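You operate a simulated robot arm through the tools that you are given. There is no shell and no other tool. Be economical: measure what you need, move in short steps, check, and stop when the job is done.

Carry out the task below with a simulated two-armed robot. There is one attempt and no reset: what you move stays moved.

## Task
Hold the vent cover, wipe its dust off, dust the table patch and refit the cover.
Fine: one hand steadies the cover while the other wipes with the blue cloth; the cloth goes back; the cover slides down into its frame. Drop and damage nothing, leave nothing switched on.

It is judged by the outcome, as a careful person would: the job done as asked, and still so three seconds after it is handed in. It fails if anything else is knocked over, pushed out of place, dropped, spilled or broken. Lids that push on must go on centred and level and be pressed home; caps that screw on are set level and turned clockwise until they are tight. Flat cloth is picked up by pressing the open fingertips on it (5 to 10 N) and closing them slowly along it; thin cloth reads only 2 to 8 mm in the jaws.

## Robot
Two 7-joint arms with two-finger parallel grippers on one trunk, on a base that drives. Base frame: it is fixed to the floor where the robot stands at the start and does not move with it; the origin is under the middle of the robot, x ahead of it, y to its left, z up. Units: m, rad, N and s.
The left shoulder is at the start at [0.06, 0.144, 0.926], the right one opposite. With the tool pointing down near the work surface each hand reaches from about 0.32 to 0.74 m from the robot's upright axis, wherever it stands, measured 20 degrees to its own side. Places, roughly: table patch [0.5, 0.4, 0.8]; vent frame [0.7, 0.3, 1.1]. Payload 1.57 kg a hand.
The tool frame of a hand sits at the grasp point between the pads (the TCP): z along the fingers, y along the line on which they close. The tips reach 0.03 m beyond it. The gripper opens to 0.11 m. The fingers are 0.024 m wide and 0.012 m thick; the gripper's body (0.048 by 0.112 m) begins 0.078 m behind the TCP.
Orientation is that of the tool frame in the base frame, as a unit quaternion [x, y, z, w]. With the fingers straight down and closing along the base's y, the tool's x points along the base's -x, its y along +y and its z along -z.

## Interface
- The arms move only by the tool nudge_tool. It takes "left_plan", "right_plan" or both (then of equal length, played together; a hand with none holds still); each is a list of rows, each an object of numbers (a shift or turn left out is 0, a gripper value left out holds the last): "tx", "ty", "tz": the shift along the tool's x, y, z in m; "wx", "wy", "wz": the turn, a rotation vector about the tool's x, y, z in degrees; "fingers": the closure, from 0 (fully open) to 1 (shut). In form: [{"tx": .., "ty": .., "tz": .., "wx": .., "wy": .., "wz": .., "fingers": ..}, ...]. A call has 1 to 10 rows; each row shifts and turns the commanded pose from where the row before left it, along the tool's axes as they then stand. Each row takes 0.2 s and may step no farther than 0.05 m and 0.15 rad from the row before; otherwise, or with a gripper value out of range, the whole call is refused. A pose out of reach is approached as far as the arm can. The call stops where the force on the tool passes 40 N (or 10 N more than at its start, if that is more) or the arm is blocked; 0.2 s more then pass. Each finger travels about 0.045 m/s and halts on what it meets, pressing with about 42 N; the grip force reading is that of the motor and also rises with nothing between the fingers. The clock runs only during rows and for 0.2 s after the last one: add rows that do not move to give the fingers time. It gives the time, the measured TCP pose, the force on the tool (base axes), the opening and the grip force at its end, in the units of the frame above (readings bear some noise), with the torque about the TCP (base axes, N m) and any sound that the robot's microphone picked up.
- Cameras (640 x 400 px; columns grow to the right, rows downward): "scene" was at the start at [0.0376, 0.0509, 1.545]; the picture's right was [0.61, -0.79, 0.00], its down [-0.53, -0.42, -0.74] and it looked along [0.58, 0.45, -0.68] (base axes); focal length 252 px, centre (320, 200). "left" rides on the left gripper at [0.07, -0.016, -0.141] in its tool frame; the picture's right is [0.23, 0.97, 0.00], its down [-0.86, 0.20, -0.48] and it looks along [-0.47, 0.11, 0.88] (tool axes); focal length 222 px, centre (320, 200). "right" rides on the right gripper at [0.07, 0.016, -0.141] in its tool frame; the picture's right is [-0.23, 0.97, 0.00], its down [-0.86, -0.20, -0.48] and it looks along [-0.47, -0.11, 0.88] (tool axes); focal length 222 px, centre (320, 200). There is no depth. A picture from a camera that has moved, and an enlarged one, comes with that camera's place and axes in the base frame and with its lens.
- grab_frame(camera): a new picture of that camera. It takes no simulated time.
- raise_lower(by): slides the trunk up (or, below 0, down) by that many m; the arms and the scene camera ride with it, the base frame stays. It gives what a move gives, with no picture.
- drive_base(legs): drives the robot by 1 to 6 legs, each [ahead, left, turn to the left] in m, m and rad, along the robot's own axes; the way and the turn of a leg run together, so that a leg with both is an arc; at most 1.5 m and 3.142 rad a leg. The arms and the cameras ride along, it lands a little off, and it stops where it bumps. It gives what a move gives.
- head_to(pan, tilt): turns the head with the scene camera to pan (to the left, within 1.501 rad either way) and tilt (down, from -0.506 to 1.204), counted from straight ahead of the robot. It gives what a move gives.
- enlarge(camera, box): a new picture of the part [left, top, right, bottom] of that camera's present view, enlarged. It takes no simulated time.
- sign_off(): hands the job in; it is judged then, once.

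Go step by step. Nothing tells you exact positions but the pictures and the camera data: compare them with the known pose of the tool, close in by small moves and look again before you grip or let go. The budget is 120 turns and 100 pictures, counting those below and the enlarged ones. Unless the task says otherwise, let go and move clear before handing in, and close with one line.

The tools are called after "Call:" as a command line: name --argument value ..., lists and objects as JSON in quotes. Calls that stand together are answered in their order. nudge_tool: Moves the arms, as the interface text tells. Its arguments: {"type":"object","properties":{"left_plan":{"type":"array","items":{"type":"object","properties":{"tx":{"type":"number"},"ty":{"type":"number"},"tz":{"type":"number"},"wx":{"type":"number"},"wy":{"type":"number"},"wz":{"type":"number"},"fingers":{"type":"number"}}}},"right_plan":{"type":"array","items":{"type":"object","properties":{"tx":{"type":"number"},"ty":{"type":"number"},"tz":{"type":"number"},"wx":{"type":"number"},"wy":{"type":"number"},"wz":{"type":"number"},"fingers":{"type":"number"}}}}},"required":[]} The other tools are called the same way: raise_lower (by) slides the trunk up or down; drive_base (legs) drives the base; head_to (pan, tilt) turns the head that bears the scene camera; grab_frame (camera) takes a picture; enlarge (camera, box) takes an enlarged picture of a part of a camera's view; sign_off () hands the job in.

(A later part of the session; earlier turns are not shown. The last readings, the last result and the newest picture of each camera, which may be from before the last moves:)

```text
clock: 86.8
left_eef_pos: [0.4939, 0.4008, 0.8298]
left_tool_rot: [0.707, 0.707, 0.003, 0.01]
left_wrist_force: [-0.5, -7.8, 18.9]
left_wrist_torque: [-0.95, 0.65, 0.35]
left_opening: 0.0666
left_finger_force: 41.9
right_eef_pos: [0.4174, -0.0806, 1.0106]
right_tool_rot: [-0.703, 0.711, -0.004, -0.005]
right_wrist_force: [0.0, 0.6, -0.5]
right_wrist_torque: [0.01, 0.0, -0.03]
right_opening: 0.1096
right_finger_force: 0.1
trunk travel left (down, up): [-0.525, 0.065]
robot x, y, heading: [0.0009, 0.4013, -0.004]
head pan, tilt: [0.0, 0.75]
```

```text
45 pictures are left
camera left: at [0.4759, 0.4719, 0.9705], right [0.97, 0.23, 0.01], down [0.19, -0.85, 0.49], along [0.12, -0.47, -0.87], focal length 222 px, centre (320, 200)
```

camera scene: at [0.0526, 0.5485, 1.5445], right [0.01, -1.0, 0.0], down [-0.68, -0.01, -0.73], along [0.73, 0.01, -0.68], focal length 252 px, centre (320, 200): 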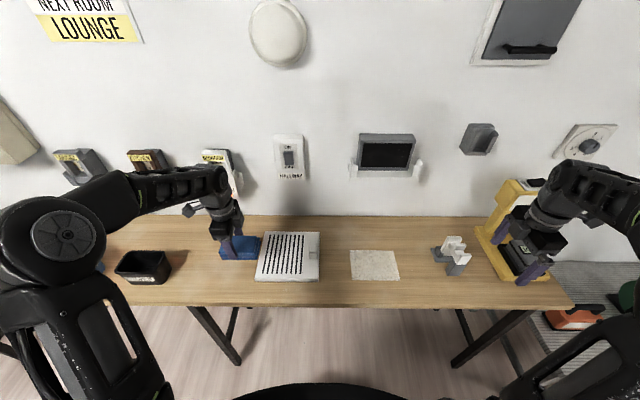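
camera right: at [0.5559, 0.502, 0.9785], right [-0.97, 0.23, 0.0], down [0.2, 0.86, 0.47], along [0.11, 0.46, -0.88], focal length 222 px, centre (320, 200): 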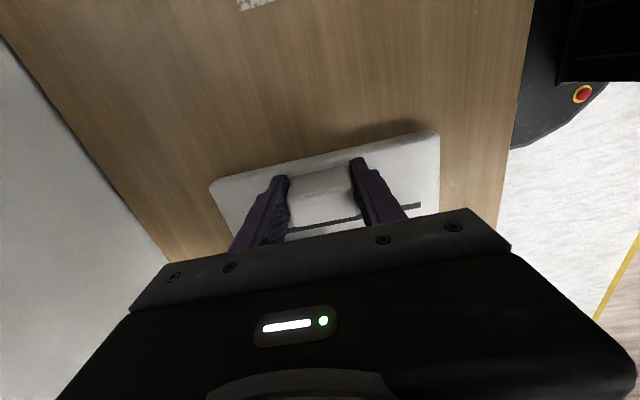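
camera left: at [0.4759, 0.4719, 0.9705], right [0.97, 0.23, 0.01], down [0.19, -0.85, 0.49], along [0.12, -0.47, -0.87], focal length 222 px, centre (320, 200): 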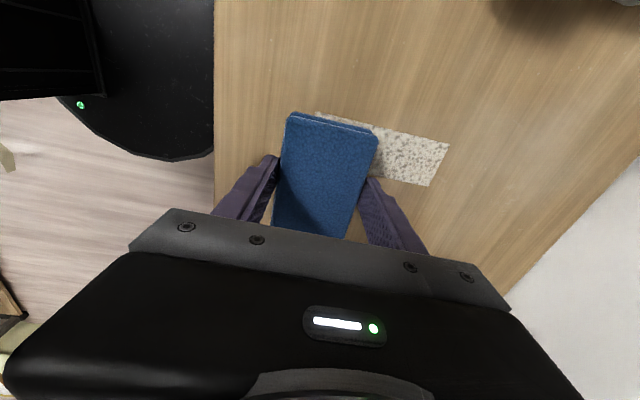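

The first lane is clean. I'll sweep the second lane, shifted a little further in +y.

Call:
nudge_tool --left_plan '[{"tx": 0.01, "ty": 0.01, "tz": -0.0004}, {"ty": 0.015}, {"ty": 0.015}, {"ty": 0.015}, {"ty": 0.015}, {"ty": 0.015}, {"ty": 0.012}, {"ty": -0.015}, {"ty": -0.015}, {"ty": -0.015}]'

Call:
nudge_tool --left_plan '[{"ty": -0.015}, {"ty": -0.015}, {"ty": -0.015}, {"ty": -0.01}]'

Call:
nudge_tool --left_plan '[{"tz": -0.04}, {"tz": -0.05}, {"tz": -0.04}]'

Call:
grab_frame --camera "left"

Call:
enlarge --camera "scene" --box '[240, 210, 400, 310]'

```text
clock: 89.0
left_eef_pos: [0.5483, 0.4114, 0.8299]
left_tool_rot: [0.706, 0.708, 0.003, 0.01]
left_wrist_force: [2.2, 1.4, 9.1]
left_wrist_torque: [0.07, 0.18, 0.0]
left_opening: 0.0668
left_finger_force: 42.1
right_eef_pos: [0.4179, -0.0794, 1.0104]
right_tool_rot: [-0.702, 0.712, -0.003, -0.005]
right_wrist_force: [-0.5, -0.1, -0.5]
right_wrist_torque: [-0.01, -0.02, 0.03]
right_opening: 0.1101
right_finger_force: 0.1
trunk travel left (down, up): [-0.525, 0.065]
robot x, y, heading: [-0.0002, 0.3979, -0.005]
head pan, tilt: [0.0, 0.75]
```

```text
clock: 90.0
left_eef_pos: [0.4949, 0.4098, 0.828]
left_tool_rot: [0.706, 0.708, 0.004, 0.011]
left_wrist_force: [6.8, 1.2, 16.3]
left_wrist_torque: [0.17, 0.17, -0.02]
left_opening: 0.067
left_finger_force: 42.4
right_eef_pos: [0.417, -0.0798, 1.0098]
right_tool_rot: [-0.703, 0.711, -0.004, -0.004]
right_wrist_force: [0.6, 0.1, -0.4]
right_wrist_torque: [-0.01, -0.03, 0.0]
right_opening: 0.1101
right_finger_force: 0.0
trunk travel left (down, up): [-0.525, 0.065]
robot x, y, heading: [-0.0007, 0.3993, 0.005]
head pan, tilt: [0.0, 0.75]
```

```text
clock: 90.8
left_eef_pos: [0.4903, 0.4092, 0.9566]
left_tool_rot: [0.707, 0.707, 0.002, 0.008]
left_wrist_force: [0.7, 0.0, 0.3]
left_wrist_torque: [-0.02, 0.02, 0.0]
left_opening: 0.0667
left_finger_force: 42.4
right_eef_pos: [0.418, -0.0803, 1.0096]
right_tool_rot: [-0.703, 0.712, -0.004, -0.003]
right_wrist_force: [-0.6, 0.5, 0.1]
right_wrist_torque: [-0.02, 0.01, 0.02]
right_opening: 0.11
right_finger_force: 0.1
trunk travel left (down, up): [-0.525, 0.065]
robot x, y, heading: [-0.0005, 0.4023, -0.002]
head pan, tilt: [0.0, 0.75]
```

```text
44 pictures are left
camera left: at [0.4717, 0.4803, 1.0976], right [0.97, 0.23, 0.01], down [0.19, -0.85, 0.49], along [0.12, -0.47, -0.87], focal length 222 px, centre (320, 200)
```

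left: 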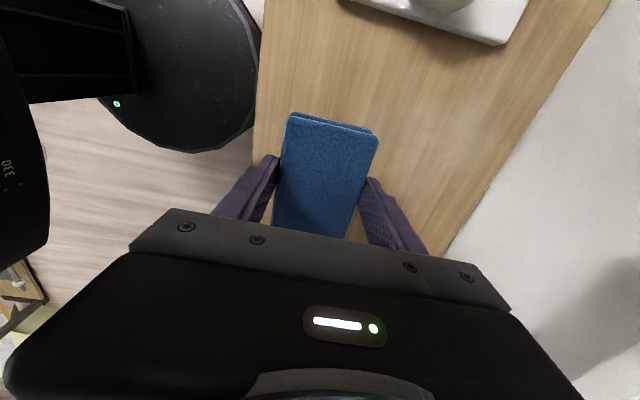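

```text
4.00 times, centred on (320, 260) of scene
camera zoom: at [0.0526, 0.3997, 1.5445], right [0.0, -1.0, 0.0], down [-0.68, 0.0, -0.73], along [0.73, 0.0, -0.68], focal length 1007 px, centre (320, -40)
```

zoom: 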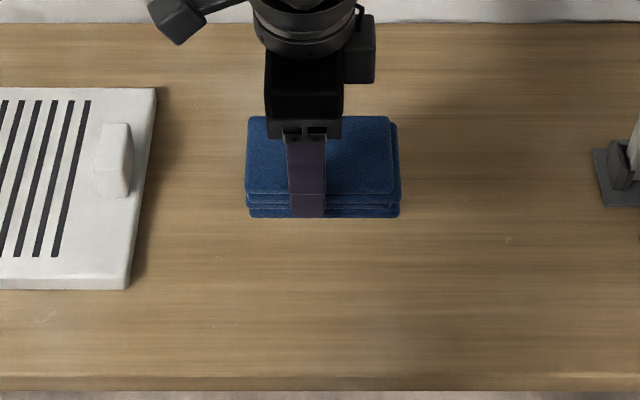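

The visible part is clean. I'll carry the cloth back to its original spot (centre 0.483, 0.196).

Call:
nudge_tool --left_plan '[{"tx": -0.05, "ty": -0.006}, {"tx": -0.05}, {"tx": -0.05}, {"tx": -0.055}, {}]'

Call:
enlarge --camera "scene" --box '[270, 210, 430, 310]'

```text
refused: row 1 steps farther than a row can; nothing moved
```

```text
4.00 times, centred on (350, 260) of scene
camera zoom: at [0.0526, 0.3997, 1.5445], right [0.0, -1.0, 0.0], down [-0.68, 0.0, -0.73], along [0.73, 0.0, -0.68], focal length 1007 px, centre (200, -40)
```

zoom: 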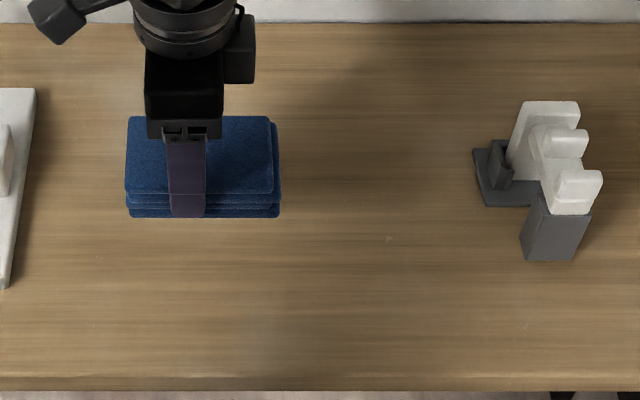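

Call:
nudge_tool --left_plan '[{"tx": -0.049, "ty": -0.006}, {"tx": -0.05}, {"tx": -0.05}, {"tx": -0.045}, {"tx": -0.01}, {}]'

Call:
enlarge --camera "scene" --box '[270, 210, 430, 310]'

```text
clock: 92.2
left_eef_pos: [0.4846, 0.2043, 0.9615]
left_tool_rot: [0.707, 0.707, 0.003, 0.009]
left_wrist_force: [-0.9, -0.1, -1.0]
left_wrist_torque: [-0.03, 0.0, 0.01]
left_opening: 0.0667
left_finger_force: 41.7
right_eef_pos: [0.4179, -0.0801, 1.0097]
right_tool_rot: [-0.703, 0.711, -0.004, -0.004]
right_wrist_force: [-0.9, 0.2, 0.1]
right_wrist_torque: [0.0, -0.03, 0.0]
right_opening: 0.11
right_finger_force: 0.0
trunk travel left (down, up): [-0.525, 0.065]
robot x, y, heading: [-0.0016, 0.3975, -0.0]
head pan, tilt: [0.0, 0.75]
```

```text
4.00 times, centred on (350, 260) of scene
camera zoom: at [0.0532, 0.3995, 1.5445], right [0.0, -1.0, 0.0], down [-0.68, 0.0, -0.73], along [0.73, 0.0, -0.68], focal length 1007 px, centre (200, -40)
```

zoom: 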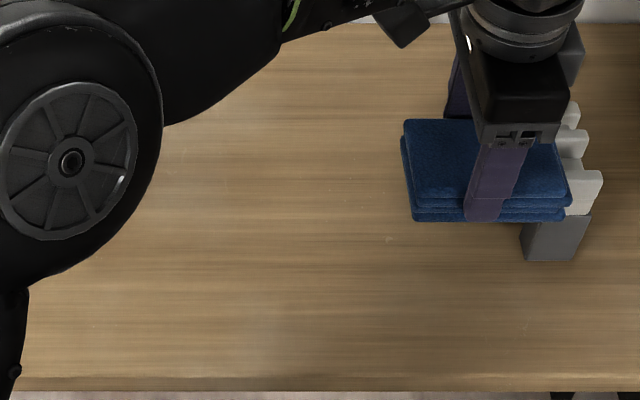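

The patch is fully clean. I'll lower the cloth at its place.

Call:
nudge_tool --left_plan '[{"tz": 0.05, "tx": 0.002}, {"tz": 0.05}, {"tz": 0.022}, {}]'

Call:
enlarge --camera "scene" --box '[340, 210, 460, 300]'

Call:
nudge_tool --left_plan '[{"tz": 0.004}, {"tz": 0.003}, {}]'

```text
clock: 93.2
left_eef_pos: [0.488, 0.2064, 0.8359]
left_tool_rot: [0.707, 0.707, 0.003, 0.009]
left_wrist_force: [0.3, 0.3, 0.3]
left_wrist_torque: [0.0, -0.02, 0.01]
left_opening: 0.0666
left_finger_force: 42.2
right_eef_pos: [0.4168, -0.0796, 1.01]
right_tool_rot: [-0.703, 0.711, -0.004, -0.004]
right_wrist_force: [0.3, -0.4, -0.1]
right_wrist_torque: [-0.06, 0.02, -0.01]
right_opening: 0.1101
right_finger_force: 0.1
trunk travel left (down, up): [-0.525, 0.065]
robot x, y, heading: [-0.0033, 0.3966, -0.004]
head pan, tilt: [0.0, 0.75]
```

```text
4.44 times, centred on (400, 255) of scene
camera zoom: at [0.0531, 0.3996, 1.5445], right [0.0, -1.0, 0.0], down [-0.68, 0.0, -0.73], along [0.73, 0.0, -0.68], focal length 1119 px, centre (-36, -44)
```

zoom: 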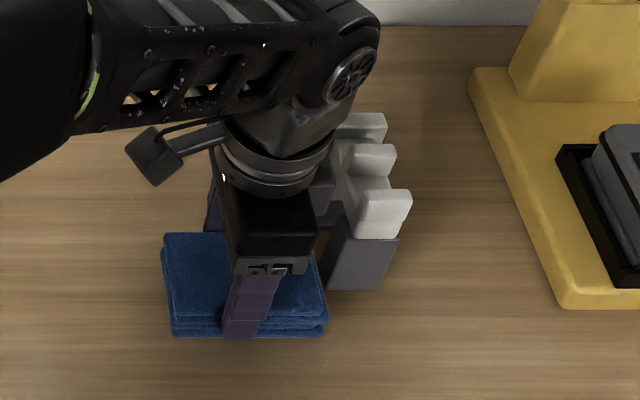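

```text
clock: 94.0
left_eef_pos: [0.4886, 0.2079, 0.8298]
left_tool_rot: [0.707, 0.707, 0.003, 0.009]
left_wrist_force: [1.0, -0.4, -0.5]
left_wrist_torque: [0.01, 0.02, -0.03]
left_opening: 0.0667
left_finger_force: 41.2
right_eef_pos: [0.4183, -0.0801, 1.0097]
right_tool_rot: [-0.702, 0.712, -0.003, -0.004]
right_wrist_force: [0.3, -0.3, -0.4]
right_wrist_torque: [0.0, -0.01, 0.04]
right_opening: 0.11
right_finger_force: 0.0
trunk travel left (down, up): [-0.525, 0.065]
robot x, y, heading: [0.0044, 0.3965, -0.002]
head pan, tilt: [0.0, 0.75]
```

Call:
nudge_tool --left_plan '[{"ty": -0.004}, {"tz": 0.0015}, {}]'

```text
clock: 94.8
left_eef_pos: [0.4835, 0.2089, 0.8294]
left_tool_rot: [0.707, 0.707, 0.003, 0.01]
left_wrist_force: [0.9, -0.2, 9.1]
left_wrist_torque: [0.09, 0.29, 0.02]
left_opening: 0.0665
left_finger_force: 41.4
right_eef_pos: [0.4176, -0.0794, 1.0113]
right_tool_rot: [-0.703, 0.711, -0.003, -0.004]
right_wrist_force: [0.4, -0.1, -0.2]
right_wrist_torque: [0.02, -0.02, 0.0]
right_opening: 0.1102
right_finger_force: 0.0
trunk travel left (down, up): [-0.525, 0.065]
robot x, y, heading: [-0.0017, 0.4043, 0.004]
head pan, tilt: [0.0, 0.75]
```

The cloth is on the table. I'll release it and rise.

Call:
nudge_tool --left_plan '[{"fingers": 0.3}, {"fingers": 0.15}, {}, {}, {"tz": -0.03}, {"tz": -0.05}, {"tz": -0.05}, {"tx": 0.05}, {"tx": 0.05}]'

Call:
enlarge --camera "scene" --box '[340, 210, 460, 300]'

```text
clock: 96.8
left_eef_pos: [0.4802, 0.3126, 0.9569]
left_tool_rot: [0.707, 0.707, 0.003, 0.009]
left_wrist_force: [-0.2, 0.2, -0.5]
left_wrist_torque: [-0.01, -0.02, -0.01]
left_opening: 0.0934
left_finger_force: 0.0
right_eef_pos: [0.4184, -0.0802, 1.0104]
right_tool_rot: [-0.703, 0.711, -0.004, -0.004]
right_wrist_force: [0.0, 0.3, -0.2]
right_wrist_torque: [-0.02, -0.04, 0.02]
right_opening: 0.11
right_finger_force: 0.1
trunk travel left (down, up): [-0.525, 0.065]
robot x, y, heading: [-0.0044, 0.4004, -0.0]
head pan, tilt: [0.0, 0.75]
```

```text
4.44 times, centred on (400, 255) of scene
camera zoom: at [0.0529, 0.4004, 1.5445], right [0.0, -1.0, 0.0], down [-0.68, 0.0, -0.73], along [0.73, 0.0, -0.68], focal length 1119 px, centre (-36, -44)
```

zoom: 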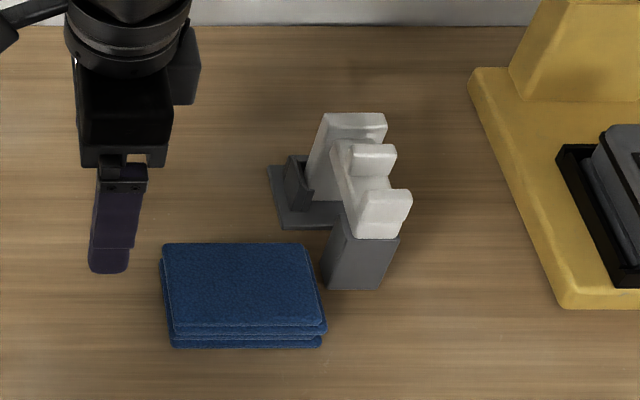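

The cloth is back in place. I'll park the left arm at the left, drive the base back left and bring the right hand to the knob.

Call:
nudge_tool --left_plan '[{"tz": -0.045}, {"tx": 0.05}, {"tx": 0.05}, {"tx": 0.05}, {"tx": 0.05}, {"tx": 0.05}, {"tx": 0.05}, {"tx": 0.05}, {"tx": 0.05}]'

Call:
nudge_tool --left_plan '[{"ty": -0.05}, {"ty": -0.05}, {"ty": -0.05}, {"ty": -0.04}]'

Call:
drive_base --legs '[[0, 0.15, 0]]'

Call:
nudge_tool --right_plan '[{"tx": -0.05}, {"tx": -0.05}, {"tx": -0.05}, {"tx": -0.05}, {"tx": -0.05}, {"tx": -0.05}, {"tx": -0.05}, {"tx": -0.05}, {"tx": -0.05}, {"tx": -0.05}]'

Call:
nudge_tool --right_plan '[{"ty": -0.05}, {"ty": -0.05}, {"ty": -0.05}, {}]'

Call:
grab_frame --camera "right"

```text
clock: 98.8
left_eef_pos: [0.4825, 0.7132, 0.9999]
left_tool_rot: [0.707, 0.707, 0.003, 0.01]
left_wrist_force: [0.0, 0.0, -0.2]
left_wrist_torque: [-0.03, 0.02, -0.02]
left_opening: 0.0936
left_finger_force: 0.2
right_eef_pos: [0.4194, -0.0787, 1.0107]
right_tool_rot: [-0.704, 0.71, -0.004, -0.003]
right_wrist_force: [0.4, 0.3, 0.6]
right_wrist_torque: [-0.02, 0.01, -0.02]
right_opening: 0.1098
right_finger_force: 0.0
trunk travel left (down, up): [-0.525, 0.065]
robot x, y, heading: [-0.0009, 0.4007, -0.001]
head pan, tilt: [0.0, 0.75]
```

```text
clock: 99.8
left_eef_pos: [0.2903, 0.712, 0.9993]
left_tool_rot: [0.707, 0.707, 0.003, 0.009]
left_wrist_force: [0.2, -0.1, 0.8]
left_wrist_torque: [0.0, -0.03, 0.0]
left_opening: 0.0936
left_finger_force: 0.1
right_eef_pos: [0.4168, -0.0804, 1.0103]
right_tool_rot: [-0.703, 0.712, -0.004, -0.003]
right_wrist_force: [0.0, 0.3, 0.1]
right_wrist_torque: [0.0, 0.01, 0.0]
right_opening: 0.1097
right_finger_force: 0.1
trunk travel left (down, up): [-0.525, 0.065]
robot x, y, heading: [-0.0009, 0.4039, -0.001]
head pan, tilt: [0.0, 0.75]
```

```text
clock: 101.2
left_eef_pos: [0.2909, 0.862, 1.0007]
left_tool_rot: [0.707, 0.707, 0.003, 0.01]
left_wrist_force: [0.0, -0.4, 0.2]
left_wrist_torque: [-0.05, 0.01, -0.03]
left_opening: 0.0934
left_finger_force: 0.0
right_eef_pos: [0.4183, 0.0705, 1.0102]
right_tool_rot: [-0.703, 0.711, -0.004, -0.004]
right_wrist_force: [0.2, -0.1, -0.4]
right_wrist_torque: [-0.01, 0.03, 0.0]
right_opening: 0.1102
right_finger_force: 0.1
trunk travel left (down, up): [-0.525, 0.065]
robot x, y, heading: [-0.0002, 0.5505, 0.0]
head pan, tilt: [0.0, 0.75]
```

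```text
clock: 103.4
left_eef_pos: [0.2904, 0.8608, 0.9987]
left_tool_rot: [0.707, 0.707, 0.003, 0.01]
left_wrist_force: [0.9, -0.2, 0.8]
left_wrist_torque: [0.02, 0.01, 0.01]
left_opening: 0.0935
left_finger_force: 0.1
right_eef_pos: [0.4232, 0.5673, 1.0057]
right_tool_rot: [-0.703, 0.711, -0.004, -0.004]
right_wrist_force: [0.0, 0.3, -0.7]
right_wrist_torque: [-0.03, -0.01, 0.03]
right_opening: 0.1101
right_finger_force: 0.1
trunk travel left (down, up): [-0.525, 0.065]
robot x, y, heading: [-0.0034, 0.5482, 0.001]
head pan, tilt: [0.0, 0.75]
```

```text
clock: 104.4
left_eef_pos: [0.2901, 0.8605, 0.9998]
left_tool_rot: [0.707, 0.707, 0.002, 0.009]
left_wrist_force: [-0.9, 0.3, -0.2]
left_wrist_torque: [0.02, 0.0, 0.01]
left_opening: 0.0934
left_finger_force: 0.0
right_eef_pos: [0.5764, 0.5667, 1.0056]
right_tool_rot: [-0.703, 0.711, -0.004, -0.004]
right_wrist_force: [0.4, -0.2, 0.4]
right_wrist_torque: [-0.04, -0.03, -0.01]
right_opening: 0.11
right_finger_force: 0.1
trunk travel left (down, up): [-0.525, 0.065]
robot x, y, heading: [-0.001, 0.5499, 0.002]
head pan, tilt: [0.0, 0.75]
```

```text
38 pictures are left
camera right: at [0.5608, 0.4992, 1.1465], right [-0.97, 0.24, 0.0], down [0.21, 0.86, 0.47], along [0.11, 0.46, -0.88], focal length 222 px, centre (320, 200)
```

right: 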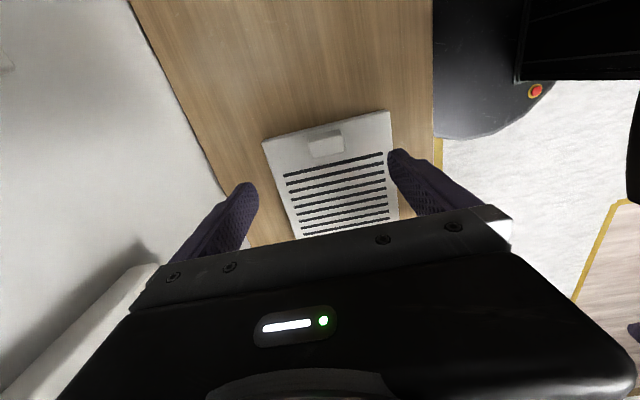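

The cover is aligned with the base axes. I'll regrip the knob as before.

Call:
nudge_tool --right_plan '[{"wz": -0.5, "ty": 0.005, "tx": -0.003}, {"tz": 0.05}, {"tz": 0.05}, {"tz": 0.045}, {"tz": 0.02}, {}]'

Call:
nudge_tool --right_plan '[{"tz": 0.003}, {}]'

```text
clock: 105.8
left_eef_pos: [0.2915, 0.8607, 0.9996]
left_tool_rot: [0.707, 0.707, 0.003, 0.009]
left_wrist_force: [-1.0, 0.2, -0.3]
left_wrist_torque: [-0.03, -0.01, -0.01]
left_opening: 0.0935
left_finger_force: 0.0
right_eef_pos: [0.5695, 0.5676, 0.8392]
right_tool_rot: [-0.706, 0.708, -0.003, -0.003]
right_wrist_force: [-0.1, -0.1, 0.0]
right_wrist_torque: [-0.04, 0.02, 0.02]
right_opening: 0.1102
right_finger_force: 0.1
trunk travel left (down, up): [-0.525, 0.065]
robot x, y, heading: [0.0002, 0.5518, 0.007]
head pan, tilt: [0.0, 0.75]
```

```text
clock: 106.4
left_eef_pos: [0.2903, 0.8616, 0.9997]
left_tool_rot: [0.706, 0.708, 0.003, 0.009]
left_wrist_force: [0.0, 0.0, -0.5]
left_wrist_torque: [0.0, 0.01, 0.03]
left_opening: 0.0934
left_finger_force: 0.1
right_eef_pos: [0.5692, 0.5681, 0.8374]
right_tool_rot: [-0.706, 0.708, -0.005, -0.003]
right_wrist_force: [0.0, 0.0, -0.1]
right_wrist_torque: [0.01, -0.04, 0.02]
right_opening: 0.1097
right_finger_force: 0.1
trunk travel left (down, up): [-0.525, 0.065]
robot x, y, heading: [-0.0026, 0.5499, 0.004]
head pan, tilt: [0.0, 0.75]
```

Call:
nudge_tool --right_plan '[{"tx": -0.003}, {"fingers": 0.2}, {"fingers": 0.4}, {"fingers": 0.5}, {"fingers": 0.6}, {"fingers": 0.8}, {"fingers": 1.0}, {}, {}]'

Call:
nudge_tool --right_plan '[{"tz": -0.005}, {"tz": -0.005}, {"tz": -0.005}, {}]'

Call:
grab_frame --camera "right"

Call:
enlarge --camera "scene" --box '[240, 200, 360, 300]'

```text
clock: 108.4
left_eef_pos: [0.2907, 0.8603, 0.9997]
left_tool_rot: [0.707, 0.707, 0.004, 0.009]
left_wrist_force: [0.0, 0.3, -0.8]
left_wrist_torque: [0.01, 0.01, -0.01]
left_opening: 0.0936
left_finger_force: 0.0
right_eef_pos: [0.5692, 0.5719, 0.837]
right_tool_rot: [-0.707, 0.707, -0.003, -0.004]
right_wrist_force: [-0.1, -1.0, 0.1]
right_wrist_torque: [0.03, 0.0, -0.12]
right_opening: 0.0494
right_finger_force: 42.5
trunk travel left (down, up): [-0.525, 0.065]
robot x, y, heading: [-0.0017, 0.5497, -0.005]
head pan, tilt: [0.0, 0.75]
```

```text
clock: 109.4
left_eef_pos: [0.2915, 0.8608, 0.9993]
left_tool_rot: [0.707, 0.707, 0.003, 0.009]
left_wrist_force: [0.1, 0.3, 0.4]
left_wrist_torque: [-0.03, 0.0, -0.03]
left_opening: 0.0935
left_finger_force: 0.1
right_eef_pos: [0.5688, 0.5731, 0.851]
right_tool_rot: [-0.707, 0.707, -0.004, -0.003]
right_wrist_force: [-0.2, -0.9, -0.8]
right_wrist_torque: [-0.14, 0.01, 0.02]
right_opening: 0.0495
right_finger_force: 42.1
trunk travel left (down, up): [-0.525, 0.065]
robot x, y, heading: [-0.0023, 0.5504, 0.006]
head pan, tilt: [0.0, 0.75]
```

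```text
37 pictures are left
camera right: at [0.5531, 0.504, 0.9942], right [-0.97, 0.23, 0.0], down [0.2, 0.86, 0.47], along [0.11, 0.46, -0.88], focal length 222 px, centre (320, 200)
```

right: 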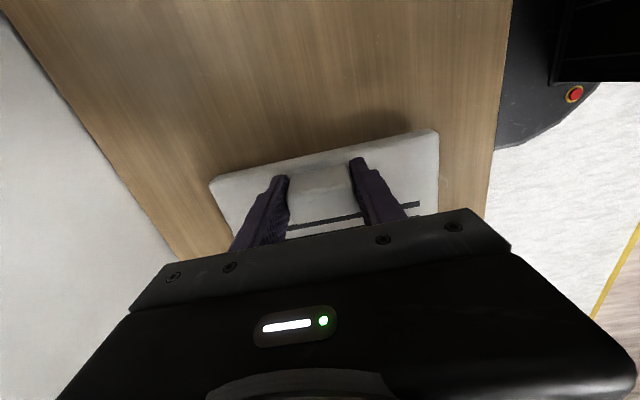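

```text
4.00 times, centred on (300, 250) of scene
camera zoom: at [0.0532, 0.5491, 1.5445], right [0.0, -1.0, 0.0], down [-0.68, 0.0, -0.73], along [0.73, 0.0, -0.68], focal length 1007 px, centre (400, 0)
```

zoom: 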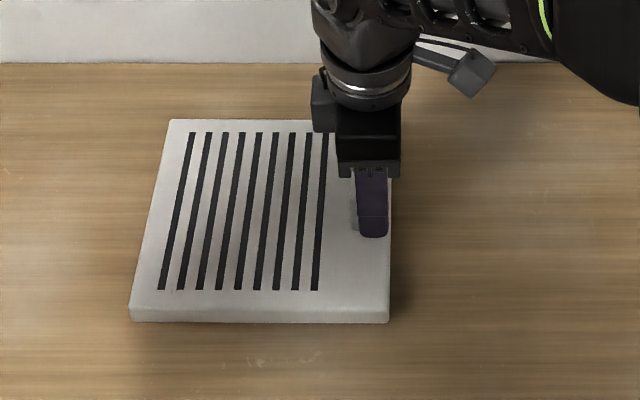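

The cover is light and stays level in the grip. I'll lift it and move right, then pitch it up in front of the wall.

Call:
nudge_tool --right_plan '[{"tz": -0.03}, {"tz": -0.03}, {"tz": -0.03}, {"tz": -0.03}, {"tx": 0.03}, {"tx": 0.03}, {"tx": 0.03}, {"tx": 0.02}, {}]'

Call:
nudge_tool --right_plan '[{"wx": 5}, {"wx": 5}, {"wx": 5}, {"wx": 5}, {"wx": 5}, {"wx": 5}, {"wx": 5}, {"wx": 5}, {"wx": 5}]'

Call:
grab_frame --camera "scene"

```text
clock: 111.4
left_eef_pos: [0.2902, 0.861, 1.0003]
left_tool_rot: [0.706, 0.708, 0.004, 0.011]
left_wrist_force: [-0.9, -0.9, 0.2]
left_wrist_torque: [0.0, 0.01, -0.01]
left_opening: 0.0936
left_finger_force: 0.0
right_eef_pos: [0.5684, 0.4612, 0.9736]
right_tool_rot: [-0.707, 0.708, -0.004, -0.004]
right_wrist_force: [0.1, -0.8, -1.6]
right_wrist_torque: [-0.15, 0.01, -0.03]
right_opening: 0.0494
right_finger_force: 42.3
trunk travel left (down, up): [-0.525, 0.065]
robot x, y, heading: [-0.0018, 0.5505, -0.001]
head pan, tilt: [0.0, 0.75]
```

```text
clock: 113.4
left_eef_pos: [0.2913, 0.8615, 0.9993]
left_tool_rot: [0.706, 0.708, 0.003, 0.01]
left_wrist_force: [0.7, 0.6, -0.7]
left_wrist_torque: [0.01, 0.0, -0.01]
left_opening: 0.0934
left_finger_force: 0.0
right_eef_pos: [0.5688, 0.4635, 0.9741]
right_tool_rot: [0.654, -0.653, 0.274, -0.267]
right_wrist_force: [1.0, 0.7, -1.4]
right_wrist_torque: [-0.15, 0.1, -0.01]
right_opening: 0.0493
right_finger_force: 41.7
trunk travel left (down, up): [-0.525, 0.065]
robot x, y, heading: [0.0022, 0.5504, 0.002]
head pan, tilt: [0.0, 0.75]
```

```text
35 pictures are left
camera scene: at [0.053, 0.5491, 1.5445], right [0.0, -1.0, 0.0], down [-0.68, 0.0, -0.73], along [0.73, 0.0, -0.68], focal length 252 px, centre (320, 200)
```

scene: 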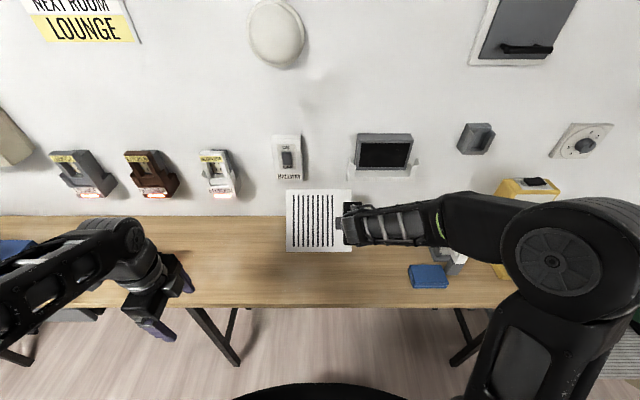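

It holds well. I'll raise it and finish pitching to vertical.

Call:
nudge_tool --right_plan '[{"tz": -0.02, "ty": -0.02}, {"tz": -0.02, "ty": -0.02}, {"tz": -0.02, "ty": -0.02}, {"wx": 5}, {"wx": 5}, {"wx": 5}, {"wx": 5}, {"wx": 5}, {"wx": 5}]'

Call:
nudge_tool --right_plan '[{"wx": 5}, {"wx": 5}, {"wx": 5}, {"ty": -0.03}, {"ty": -0.03}, {"ty": -0.03}, {"ty": -0.03}]'

Call:
grab_frame --camera "scene"

```text
clock: 115.4
left_eef_pos: [0.2913, 0.8606, 0.9998]
left_tool_rot: [0.706, 0.709, 0.003, 0.01]
left_wrist_force: [-0.4, 0.4, -0.1]
left_wrist_torque: [0.03, -0.03, 0.01]
left_opening: 0.0935
left_finger_force: 0.0
right_eef_pos: [0.5681, 0.4642, 1.0573]
right_tool_rot: [0.562, -0.559, 0.434, -0.428]
right_wrist_force: [-0.6, -0.2, -1.4]
right_wrist_torque: [-0.11, 0.07, 0.02]
right_opening: 0.0495
right_finger_force: 42.5
trunk travel left (down, up): [-0.525, 0.065]
robot x, y, heading: [-0.0046, 0.5507, 0.003]
head pan, tilt: [0.0, 0.75]
```

```text
clock: 117.0
left_eef_pos: [0.291, 0.8603, 0.9996]
left_tool_rot: [0.706, 0.708, 0.004, 0.01]
left_wrist_force: [-1.0, 0.0, -0.1]
left_wrist_torque: [-0.01, 0.02, -0.02]
left_opening: 0.0933
left_finger_force: 0.1
right_eef_pos: [0.5671, 0.4649, 1.1783]
right_tool_rot: [0.502, -0.498, 0.502, -0.497]
right_wrist_force: [-0.5, 0.3, -1.9]
right_wrist_torque: [-0.1, 0.11, 0.02]
right_opening: 0.0495
right_finger_force: 41.6
trunk travel left (down, up): [-0.525, 0.065]
robot x, y, heading: [-0.0035, 0.5498, 0.006]
head pan, tilt: [0.0, 0.75]
```

```text
34 pictures are left
camera scene: at [0.0527, 0.549, 1.5445], right [0.0, -1.0, 0.0], down [-0.68, 0.0, -0.73], along [0.73, 0.0, -0.68], focal length 252 px, centre (320, 200)
```

scene: 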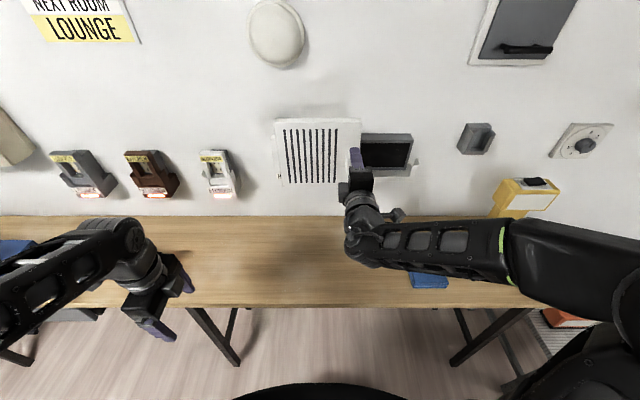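

Vertical now. I'll raise it, then roll 90° so the knob ends on top.

Call:
nudge_tool --right_plan '[{"ty": -0.04}, {"ty": -0.04}, {"ty": -0.04}, {"ty": -0.04}, {"wz": -6}, {"wz": -6}, {"wz": -6}, {"wz": -6}, {"wz": -6}]'

Call:
nudge_tool --right_plan '[{"wz": -6}, {"wz": -6}, {"wz": -6}, {"wz": -6}, {"wz": -6}, {"wz": -6}, {"wz": -6}, {"wz": -6}, {"wz": -6}, {"wz": -6}]'

Call:
grab_frame --camera "scene"

```text
clock: 119.0
left_eef_pos: [0.29, 0.8613, 1.0004]
left_tool_rot: [0.707, 0.707, 0.004, 0.009]
left_wrist_force: [-0.7, 0.2, 0.3]
left_wrist_torque: [0.01, -0.03, 0.03]
left_opening: 0.0935
left_finger_force: 0.1
right_eef_pos: [0.5687, 0.4669, 1.3388]
right_tool_rot: [0.614, -0.351, 0.615, -0.349]
right_wrist_force: [0.0, 0.4, -2.4]
right_wrist_torque: [-0.1, 0.06, 0.02]
right_opening: 0.0497
right_finger_force: 42.1
trunk travel left (down, up): [-0.525, 0.065]
robot x, y, heading: [-0.002, 0.5492, -0.001]
head pan, tilt: [0.0, 0.75]
```

```text
clock: 121.2
left_eef_pos: [0.2903, 0.8609, 0.9999]
left_tool_rot: [0.706, 0.708, 0.003, 0.009]
left_wrist_force: [0.0, 0.2, 0.9]
left_wrist_torque: [0.0, -0.03, -0.01]
left_opening: 0.0936
left_finger_force: 0.1
right_eef_pos: [0.5687, 0.4659, 1.3373]
right_tool_rot: [0.707, 0.004, 0.707, 0.005]
right_wrist_force: [1.1, 0.0, -3.0]
right_wrist_torque: [0.01, 0.09, 0.0]
right_opening: 0.0493
right_finger_force: 42.1
trunk travel left (down, up): [-0.525, 0.065]
robot x, y, heading: [-0.0013, 0.5502, 0.006]
head pan, tilt: [0.0, 0.75]
```

```text
33 pictures are left
camera scene: at [0.0531, 0.549, 1.5445], right [0.0, -1.0, 0.0], down [-0.68, 0.0, -0.73], along [0.73, 0.0, -0.68], focal length 252 px, centre (320, 200)
```

scene: 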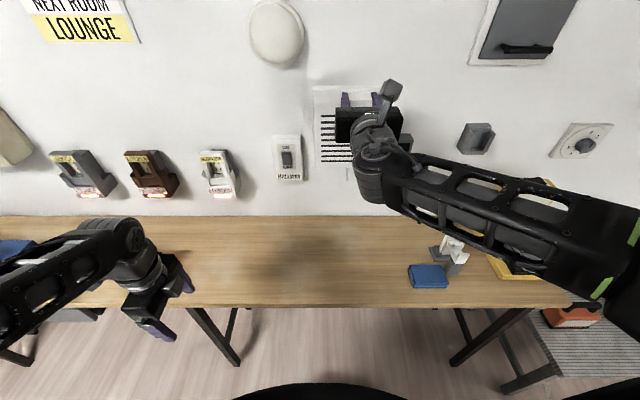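

The knob is up. I'll align to the frame's y centre at a standoff and look.

Call:
nudge_tool --right_plan '[{"wz": 0.7, "ty": 0.04}, {"ty": 0.04}, {"ty": 0.038}, {"tz": 0.03}, {"tz": 0.02}, {}]'

Call:
enlarge --camera "scene" --box '[320, 70, 480, 190]'

Call:
grab_frame --camera "right"

```text
clock: 122.6
left_eef_pos: [0.29, 0.8605, 0.9992]
left_tool_rot: [0.706, 0.708, 0.004, 0.009]
left_wrist_force: [0.5, 0.1, 0.6]
left_wrist_torque: [0.05, 0.01, 0.0]
left_opening: 0.0931
left_finger_force: 0.2
right_eef_pos: [0.6208, 0.3489, 1.3365]
right_tool_rot: [0.707, -0.001, 0.707, 0.0]
right_wrist_force: [-0.2, -0.5, -1.3]
right_wrist_torque: [0.02, 0.07, -0.02]
right_opening: 0.0495
right_finger_force: 41.6
trunk travel left (down, up): [-0.525, 0.065]
robot x, y, heading: [0.0013, 0.5511, 0.0]
head pan, tilt: [0.0, 0.75]
```

```text
3.33 times, centred on (400, 130) of scene
camera zoom: at [0.0531, 0.5492, 1.5445], right [0.0, -1.0, 0.0], down [-0.68, 0.0, -0.73], along [0.73, 0.0, -0.68], focal length 840 px, centre (53, 433)
```

zoom: 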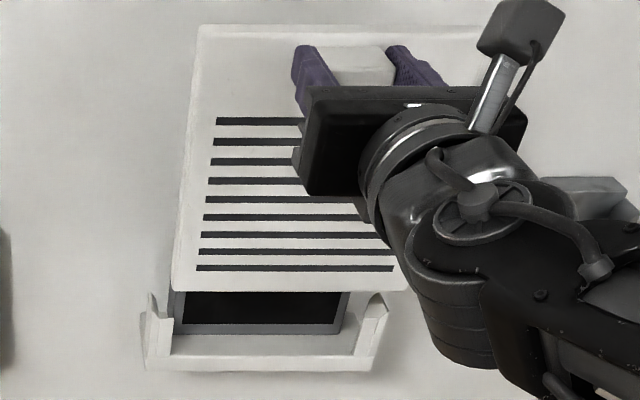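

```text
31 pictures are left
camera right: at [0.4793, 0.3332, 1.4081], right [0.0, -0.97, -0.23], down [-0.48, 0.2, -0.85], along [0.88, 0.11, -0.47], focal length 222 px, centre (320, 200)
```

right: 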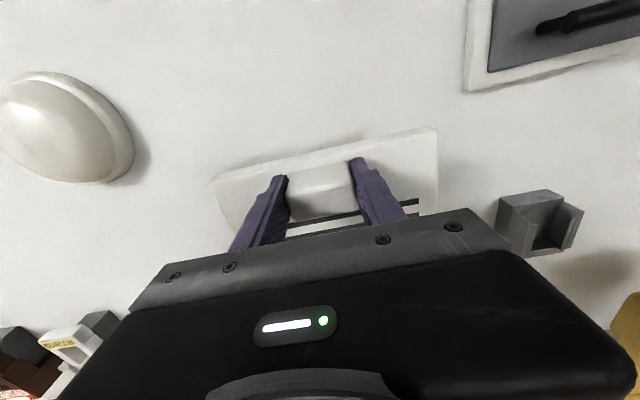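

The view is excellent: the cover is about centred in y over the frame. I'll lower until its bottom is just above the posts, and move forward until the back touches the grey face, to find the channel depth.

Call:
nudge_tool --right_plan '[{"tx": -0.016, "ty": 0.0015}, {"tz": 0.02}, {"tz": 0.02}, {}]'

Call:
enlarge --camera "scene" --box '[340, 90, 440, 190]'

```text
clock: 123.6
left_eef_pos: [0.2908, 0.8607, 0.9997]
left_tool_rot: [0.706, 0.708, 0.003, 0.009]
left_wrist_force: [0.6, 0.3, 0.3]
left_wrist_torque: [-0.01, -0.02, 0.01]
left_opening: 0.0934
left_finger_force: 0.2
right_eef_pos: [0.6573, 0.3464, 1.3213]
right_tool_rot: [0.707, -0.001, 0.707, 0.001]
right_wrist_force: [0.6, 0.0, -1.2]
right_wrist_torque: [0.01, 0.07, -0.02]
right_opening: 0.0498
right_finger_force: 42.1
trunk travel left (down, up): [-0.525, 0.065]
robot x, y, heading: [-0.0037, 0.5518, 0.001]
head pan, tilt: [0.0, 0.75]
```

```text
4.00 times, centred on (390, 140) of scene
camera zoom: at [0.0528, 0.549, 1.5445], right [0.0, -1.0, 0.0], down [-0.68, 0.0, -0.73], along [0.73, 0.0, -0.68], focal length 1007 px, centre (40, 440)
```

zoom: 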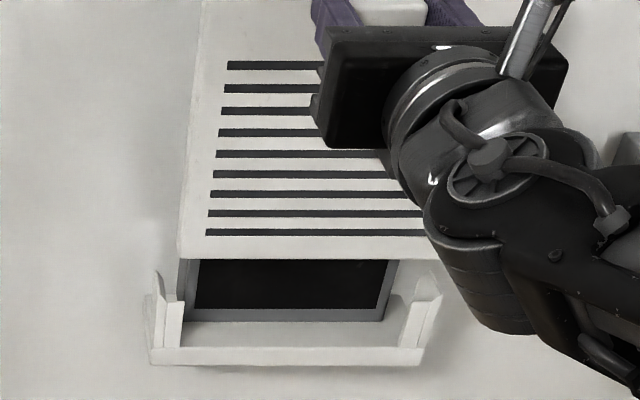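

Call:
nudge_tool --right_plan '[{"tx": -0.008}, {"tz": 0.01}, {"tz": 0.005}, {}]'

Call:
nudge_tool --right_plan '[{"tz": 0.004}, {"tz": 0.003}, {}]'

```text
clock: 124.6
left_eef_pos: [0.2904, 0.8603, 1.0002]
left_tool_rot: [0.706, 0.708, 0.003, 0.009]
left_wrist_force: [0.0, -0.3, -0.7]
left_wrist_torque: [-0.02, 0.0, 0.0]
left_opening: 0.0931
left_finger_force: 0.1
right_eef_pos: [0.6741, 0.3472, 1.3136]
right_tool_rot: [0.707, 0.0, 0.707, 0.0]
right_wrist_force: [0.5, 0.1, -2.0]
right_wrist_torque: [0.01, 0.09, -0.04]
right_opening: 0.0495
right_finger_force: 41.9
trunk travel left (down, up): [-0.525, 0.065]
robot x, y, heading: [-0.0045, 0.5518, 0.002]
head pan, tilt: [0.0, 0.75]
```

```text
clock: 125.4
left_eef_pos: [0.2895, 0.8601, 1.0007]
left_tool_rot: [0.707, 0.707, 0.003, 0.01]
left_wrist_force: [0.4, 0.0, 1.1]
left_wrist_torque: [-0.03, 0.03, 0.01]
left_opening: 0.0934
left_finger_force: 0.0
right_eef_pos: [0.6794, 0.3469, 1.3135]
right_tool_rot: [0.707, -0.002, 0.707, 0.001]
right_wrist_force: [-7.8, 0.1, 0.2]
right_wrist_torque: [-0.01, 1.19, 0.3]
right_opening: 0.0496
right_finger_force: 42.1
trunk travel left (down, up): [-0.525, 0.065]
robot x, y, heading: [-0.0035, 0.5469, -0.003]
head pan, tilt: [0.0, 0.75]
```

Contact with the grey face came at TCP x≈0.679. I'll back off about 2 mm and look before descending.

Call:
nudge_tool --right_plan '[{"tz": -0.004}, {}]'

Call:
enlarge --camera "scene" --box '[360, 120, 440, 190]'

```text
clock: 126.0
left_eef_pos: [0.2908, 0.8617, 0.9989]
left_tool_rot: [0.706, 0.708, 0.003, 0.009]
left_wrist_force: [-0.3, -0.1, -0.1]
left_wrist_torque: [0.01, 0.02, -0.01]
left_opening: 0.0933
left_finger_force: 0.0
right_eef_pos: [0.6783, 0.3481, 1.3143]
right_tool_rot: [0.707, -0.002, 0.707, 0.0]
right_wrist_force: [-0.2, -1.1, -1.6]
right_wrist_torque: [-0.01, 0.09, -0.01]
right_opening: 0.0495
right_finger_force: 41.8
trunk travel left (down, up): [-0.525, 0.065]
robot x, y, heading: [-0.001, 0.5502, 0.003]
head pan, tilt: [0.0, 0.75]
```

```text
5.71 times, centred on (400, 155) of scene
camera zoom: at [0.0536, 0.549, 1.5445], right [0.0, -1.0, 0.0], down [-0.68, 0.0, -0.73], along [0.73, 0.0, -0.68], focal length 1439 px, centre (-137, 457)
```

zoom: 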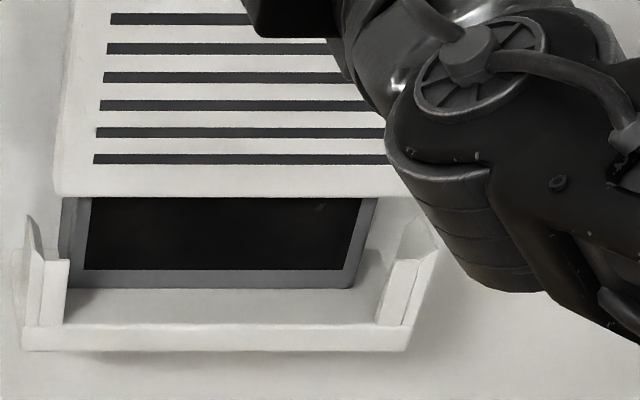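

The left side looks tight (cover edge 0.448 against wall about 0.449), so I'll shift 1.5 mm toward −y. Then I'll lower slightly and inspect both posts closely.

Call:
nudge_tool --right_plan '[{"ty": 0.0015}, {"tx": -0.005}, {"tx": -0.005}, {}]'

Call:
enlarge --camera "scene" --box '[358, 148, 388, 184]'

Call:
enlarge --camera "scene" --box '[405, 148, 440, 184]'

```text
clock: 127.0
left_eef_pos: [0.2915, 0.8606, 0.9992]
left_tool_rot: [0.706, 0.708, 0.004, 0.01]
left_wrist_force: [-0.3, -0.2, 0.5]
left_wrist_torque: [-0.01, 0.0, -0.04]
left_opening: 0.0934
left_finger_force: 0.1
right_eef_pos: [0.6776, 0.3459, 1.3041]
right_tool_rot: [0.707, -0.002, 0.707, 0.001]
right_wrist_force: [0.3, -0.1, -2.4]
right_wrist_torque: [0.03, 0.08, 0.04]
right_opening: 0.0495
right_finger_force: 42.2
trunk travel left (down, up): [-0.525, 0.065]
robot x, y, heading: [-0.0033, 0.5477, 0.004]
head pan, tilt: [0.0, 0.75]
```

```text
11.11 times, centred on (373, 166) of scene
camera zoom: at [0.053, 0.549, 1.5445], right [0.0, -1.0, 0.0], down [-0.68, 0.0, -0.73], along [0.73, 0.0, -0.68], focal length 2798 px, centre (-269, 578)
```

zoom: 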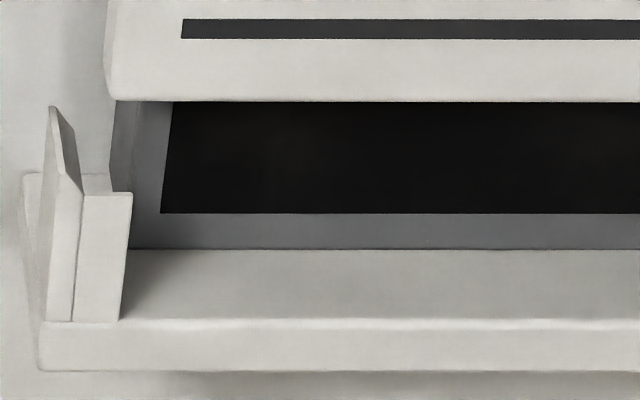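

```text
11.11 times, centred on (422, 166) of scene
camera zoom: at [0.053, 0.549, 1.5445], right [0.0, -1.0, 0.0], down [-0.68, 0.0, -0.73], along [0.73, 0.0, -0.68], focal length 2798 px, centre (-819, 578)
```

zoom: 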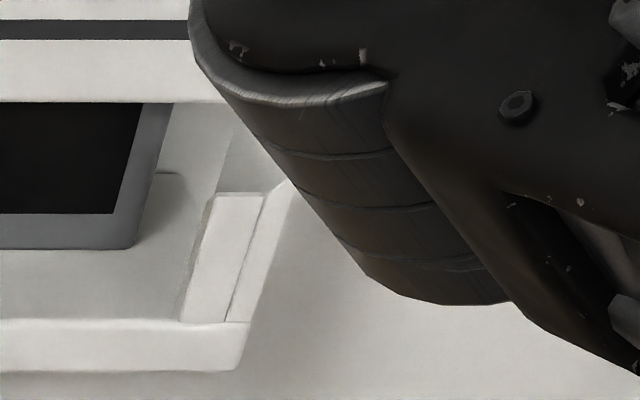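

The geometry is clear: inner width 0.207 centred at y 0.346, a shelf floor at z≈1.042, and lips in front starting at z≈1.085. The cover is centred with about 3.5 mm on each side, so I'll descend gently.

Call:
nudge_tool --right_plan '[{"tx": -0.006}, {"tx": -0.006}, {"tx": -0.005}, {}]'

Call:
enlarge --camera "scene" --box '[358, 148, 388, 184]'

```text
clock: 128.0
left_eef_pos: [0.2901, 0.8608, 1.0002]
left_tool_rot: [0.707, 0.708, 0.003, 0.009]
left_wrist_force: [0.7, 0.6, 0.1]
left_wrist_torque: [0.0, -0.01, -0.02]
left_opening: 0.0938
left_finger_force: 0.1
right_eef_pos: [0.6763, 0.3455, 1.2883]
right_tool_rot: [0.707, -0.001, 0.707, 0.001]
right_wrist_force: [-0.8, -0.1, -2.3]
right_wrist_torque: [0.04, 0.1, -0.02]
right_opening: 0.0496
right_finger_force: 41.7
trunk travel left (down, up): [-0.525, 0.065]
robot x, y, heading: [0.0002, 0.551, 0.007]
head pan, tilt: [0.0, 0.75]
```

```text
11.11 times, centred on (373, 166) of scene
camera zoom: at [0.0531, 0.549, 1.5445], right [0.0, -1.0, 0.0], down [-0.68, 0.0, -0.73], along [0.73, 0.0, -0.68], focal length 2798 px, centre (-269, 578)
```

zoom: 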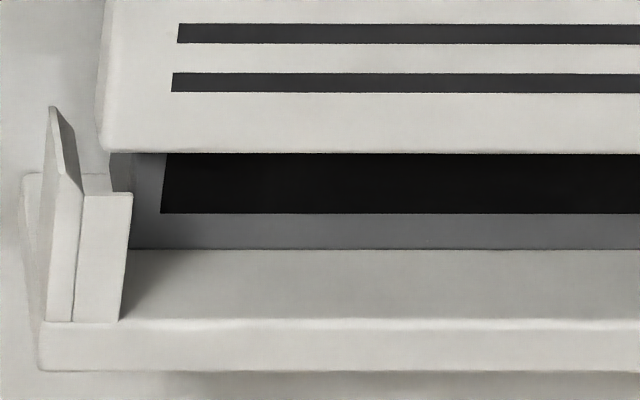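

The bottom edge is about 1 cm above the lips. I'll edge 1 mm closer to the face and continue down in small steps.

Call:
nudge_tool --right_plan '[{"tz": 0.0012}, {"tx": -0.005}, {"tx": -0.004}, {}]'

Call:
nudge_tool --right_plan '[{"tx": -0.003}, {"tx": -0.003}, {}]'

Call:
enlarge --camera "scene" --box '[358, 148, 388, 184]'

```text
clock: 129.0
left_eef_pos: [0.2905, 0.8602, 1.0]
left_tool_rot: [0.706, 0.708, 0.003, 0.01]
left_wrist_force: [1.1, -0.2, 0.8]
left_wrist_torque: [0.03, -0.02, -0.01]
left_opening: 0.093
left_finger_force: 0.1
right_eef_pos: [0.6766, 0.3462, 1.2775]
right_tool_rot: [0.707, -0.001, 0.707, -0.001]
right_wrist_force: [-0.9, -0.8, -2.5]
right_wrist_torque: [0.0, 0.06, 0.01]
right_opening: 0.0498
right_finger_force: 41.8
trunk travel left (down, up): [-0.525, 0.065]
robot x, y, heading: [-0.0013, 0.5495, 0.001]
head pan, tilt: [0.0, 0.75]
```

```text
clock: 129.8
left_eef_pos: [0.2902, 0.8614, 0.9992]
left_tool_rot: [0.706, 0.708, 0.003, 0.01]
left_wrist_force: [-0.3, -0.1, -0.2]
left_wrist_torque: [-0.02, -0.01, -0.01]
left_opening: 0.0936
left_finger_force: 0.1
right_eef_pos: [0.6784, 0.3449, 1.2728]
right_tool_rot: [0.707, -0.002, 0.707, 0.001]
right_wrist_force: [0.0, -0.6, -1.7]
right_wrist_torque: [0.01, 0.06, -0.03]
right_opening: 0.0495
right_finger_force: 42.2
trunk travel left (down, up): [-0.525, 0.065]
robot x, y, heading: [-0.0022, 0.5515, 0.002]
head pan, tilt: [0.0, 0.75]
```

```text
11.11 times, centred on (373, 166) of scene
camera zoom: at [0.0531, 0.549, 1.5445], right [0.0, -1.0, 0.0], down [-0.68, 0.0, -0.73], along [0.73, 0.0, -0.68], focal length 2798 px, centre (-269, 578)
```

zoom: 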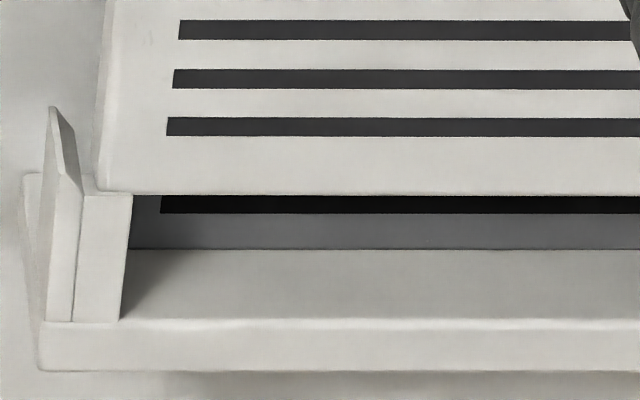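

No contact force yet. I'll lower a few mm more and check whether the cover goes behind the lip.

Call:
nudge_tool --right_plan '[{"tx": -0.002}, {"tx": -0.002}, {}]'

Call:
nudge_tool --right_plan '[{"tx": -0.003}, {}]'

Call:
enlarge --camera "scene" --box '[358, 148, 388, 184]'

```text
clock: 130.6
left_eef_pos: [0.2901, 0.861, 1.0003]
left_tool_rot: [0.707, 0.707, 0.003, 0.01]
left_wrist_force: [0.4, -0.4, 0.3]
left_wrist_torque: [-0.03, -0.04, 0.01]
left_opening: 0.0936
left_finger_force: 0.2
right_eef_pos: [0.6784, 0.3443, 1.2676]
right_tool_rot: [0.707, -0.003, 0.707, 0.0]
right_wrist_force: [0.0, 0.2, -1.7]
right_wrist_torque: [0.0, 0.05, -0.02]
right_opening: 0.0495
right_finger_force: 42.0
trunk travel left (down, up): [-0.525, 0.065]
robot x, y, heading: [-0.0029, 0.5509, -0.003]
head pan, tilt: [0.0, 0.75]
```

```text
clock: 131.2
left_eef_pos: [0.29, 0.8617, 0.9994]
left_tool_rot: [0.707, 0.707, 0.004, 0.01]
left_wrist_force: [-0.1, 0.1, 0.1]
left_wrist_torque: [0.02, -0.04, 0.02]
left_opening: 0.0934
left_finger_force: 0.1
right_eef_pos: [0.6768, 0.3467, 1.2642]
right_tool_rot: [0.707, -0.002, 0.707, 0.0]
right_wrist_force: [0.0, -0.7, -1.7]
right_wrist_torque: [-0.02, 0.09, 0.0]
right_opening: 0.0496
right_finger_force: 41.6
trunk travel left (down, up): [-0.525, 0.065]
robot x, y, heading: [-0.0036, 0.545, 0.005]
head pan, tilt: [0.0, 0.75]
```

```text
11.11 times, centred on (373, 166) of scene
camera zoom: at [0.0531, 0.549, 1.5445], right [0.0, -1.0, 0.0], down [-0.68, 0.0, -0.73], along [0.73, 0.0, -0.68], focal length 2798 px, centre (-269, 578)
```

zoom: 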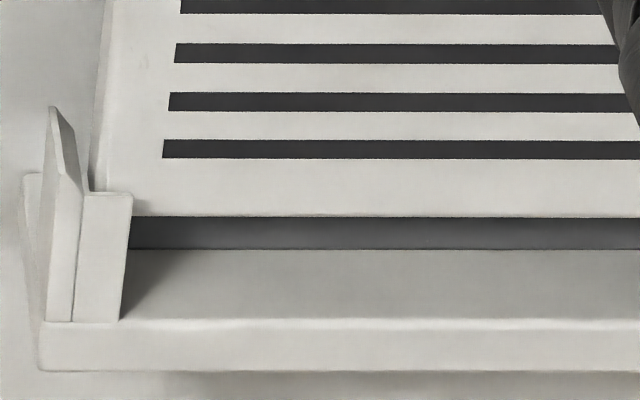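

The cover is behind the lip, inside the channel. I'll continue down to the shelf.

Call:
nudge_tool --right_plan '[{"tx": -0.005}, {"tx": -0.005}, {"tx": -0.005}, {"tx": -0.004}, {}]'

Call:
nudge_tool --right_plan '[{"tx": -0.004}, {"tx": -0.003}, {}]'

Call:
enlarge --camera "scene" --box '[358, 148, 388, 184]'

```text
clock: 132.4
left_eef_pos: [0.2911, 0.8601, 0.9995]
left_tool_rot: [0.706, 0.708, 0.002, 0.009]
left_wrist_force: [0.3, -0.7, 0.5]
left_wrist_torque: [0.01, 0.01, 0.0]
left_opening: 0.0936
left_finger_force: 0.1
right_eef_pos: [0.6774, 0.3466, 1.2462]
right_tool_rot: [0.707, 0.0, 0.707, 0.0]
right_wrist_force: [-0.7, -0.2, -0.4]
right_wrist_torque: [0.03, 0.06, 0.02]
right_opening: 0.0498
right_finger_force: 42.0
trunk travel left (down, up): [-0.525, 0.065]
robot x, y, heading: [-0.0052, 0.5545, 0.004]
head pan, tilt: [0.0, 0.75]
```

```text
clock: 133.2
left_eef_pos: [0.2901, 0.8602, 0.9993]
left_tool_rot: [0.706, 0.708, 0.003, 0.01]
left_wrist_force: [0.2, -0.4, -0.1]
left_wrist_torque: [-0.04, 0.02, -0.02]
left_opening: 0.0933
left_finger_force: 0.0
right_eef_pos: [0.6771, 0.3464, 1.2396]
right_tool_rot: [0.707, -0.001, 0.707, -0.001]
right_wrist_force: [0.1, 0.2, -1.6]
right_wrist_torque: [0.02, 0.05, 0.0]
right_opening: 0.0497
right_finger_force: 42.0
trunk travel left (down, up): [-0.525, 0.065]
robot x, y, heading: [-0.0027, 0.5465, 0.002]
head pan, tilt: [0.0, 0.75]
```

```text
11.11 times, centred on (373, 166) of scene
camera zoom: at [0.0531, 0.5491, 1.5445], right [0.0, -1.0, 0.0], down [-0.68, 0.0, -0.73], along [0.73, 0.0, -0.68], focal length 2798 px, centre (-269, 578)
```

zoom: 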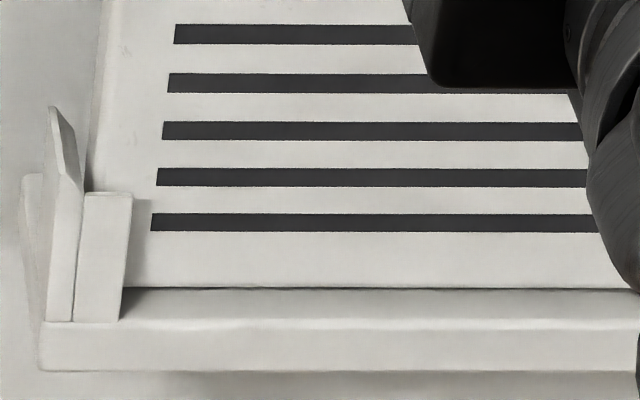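

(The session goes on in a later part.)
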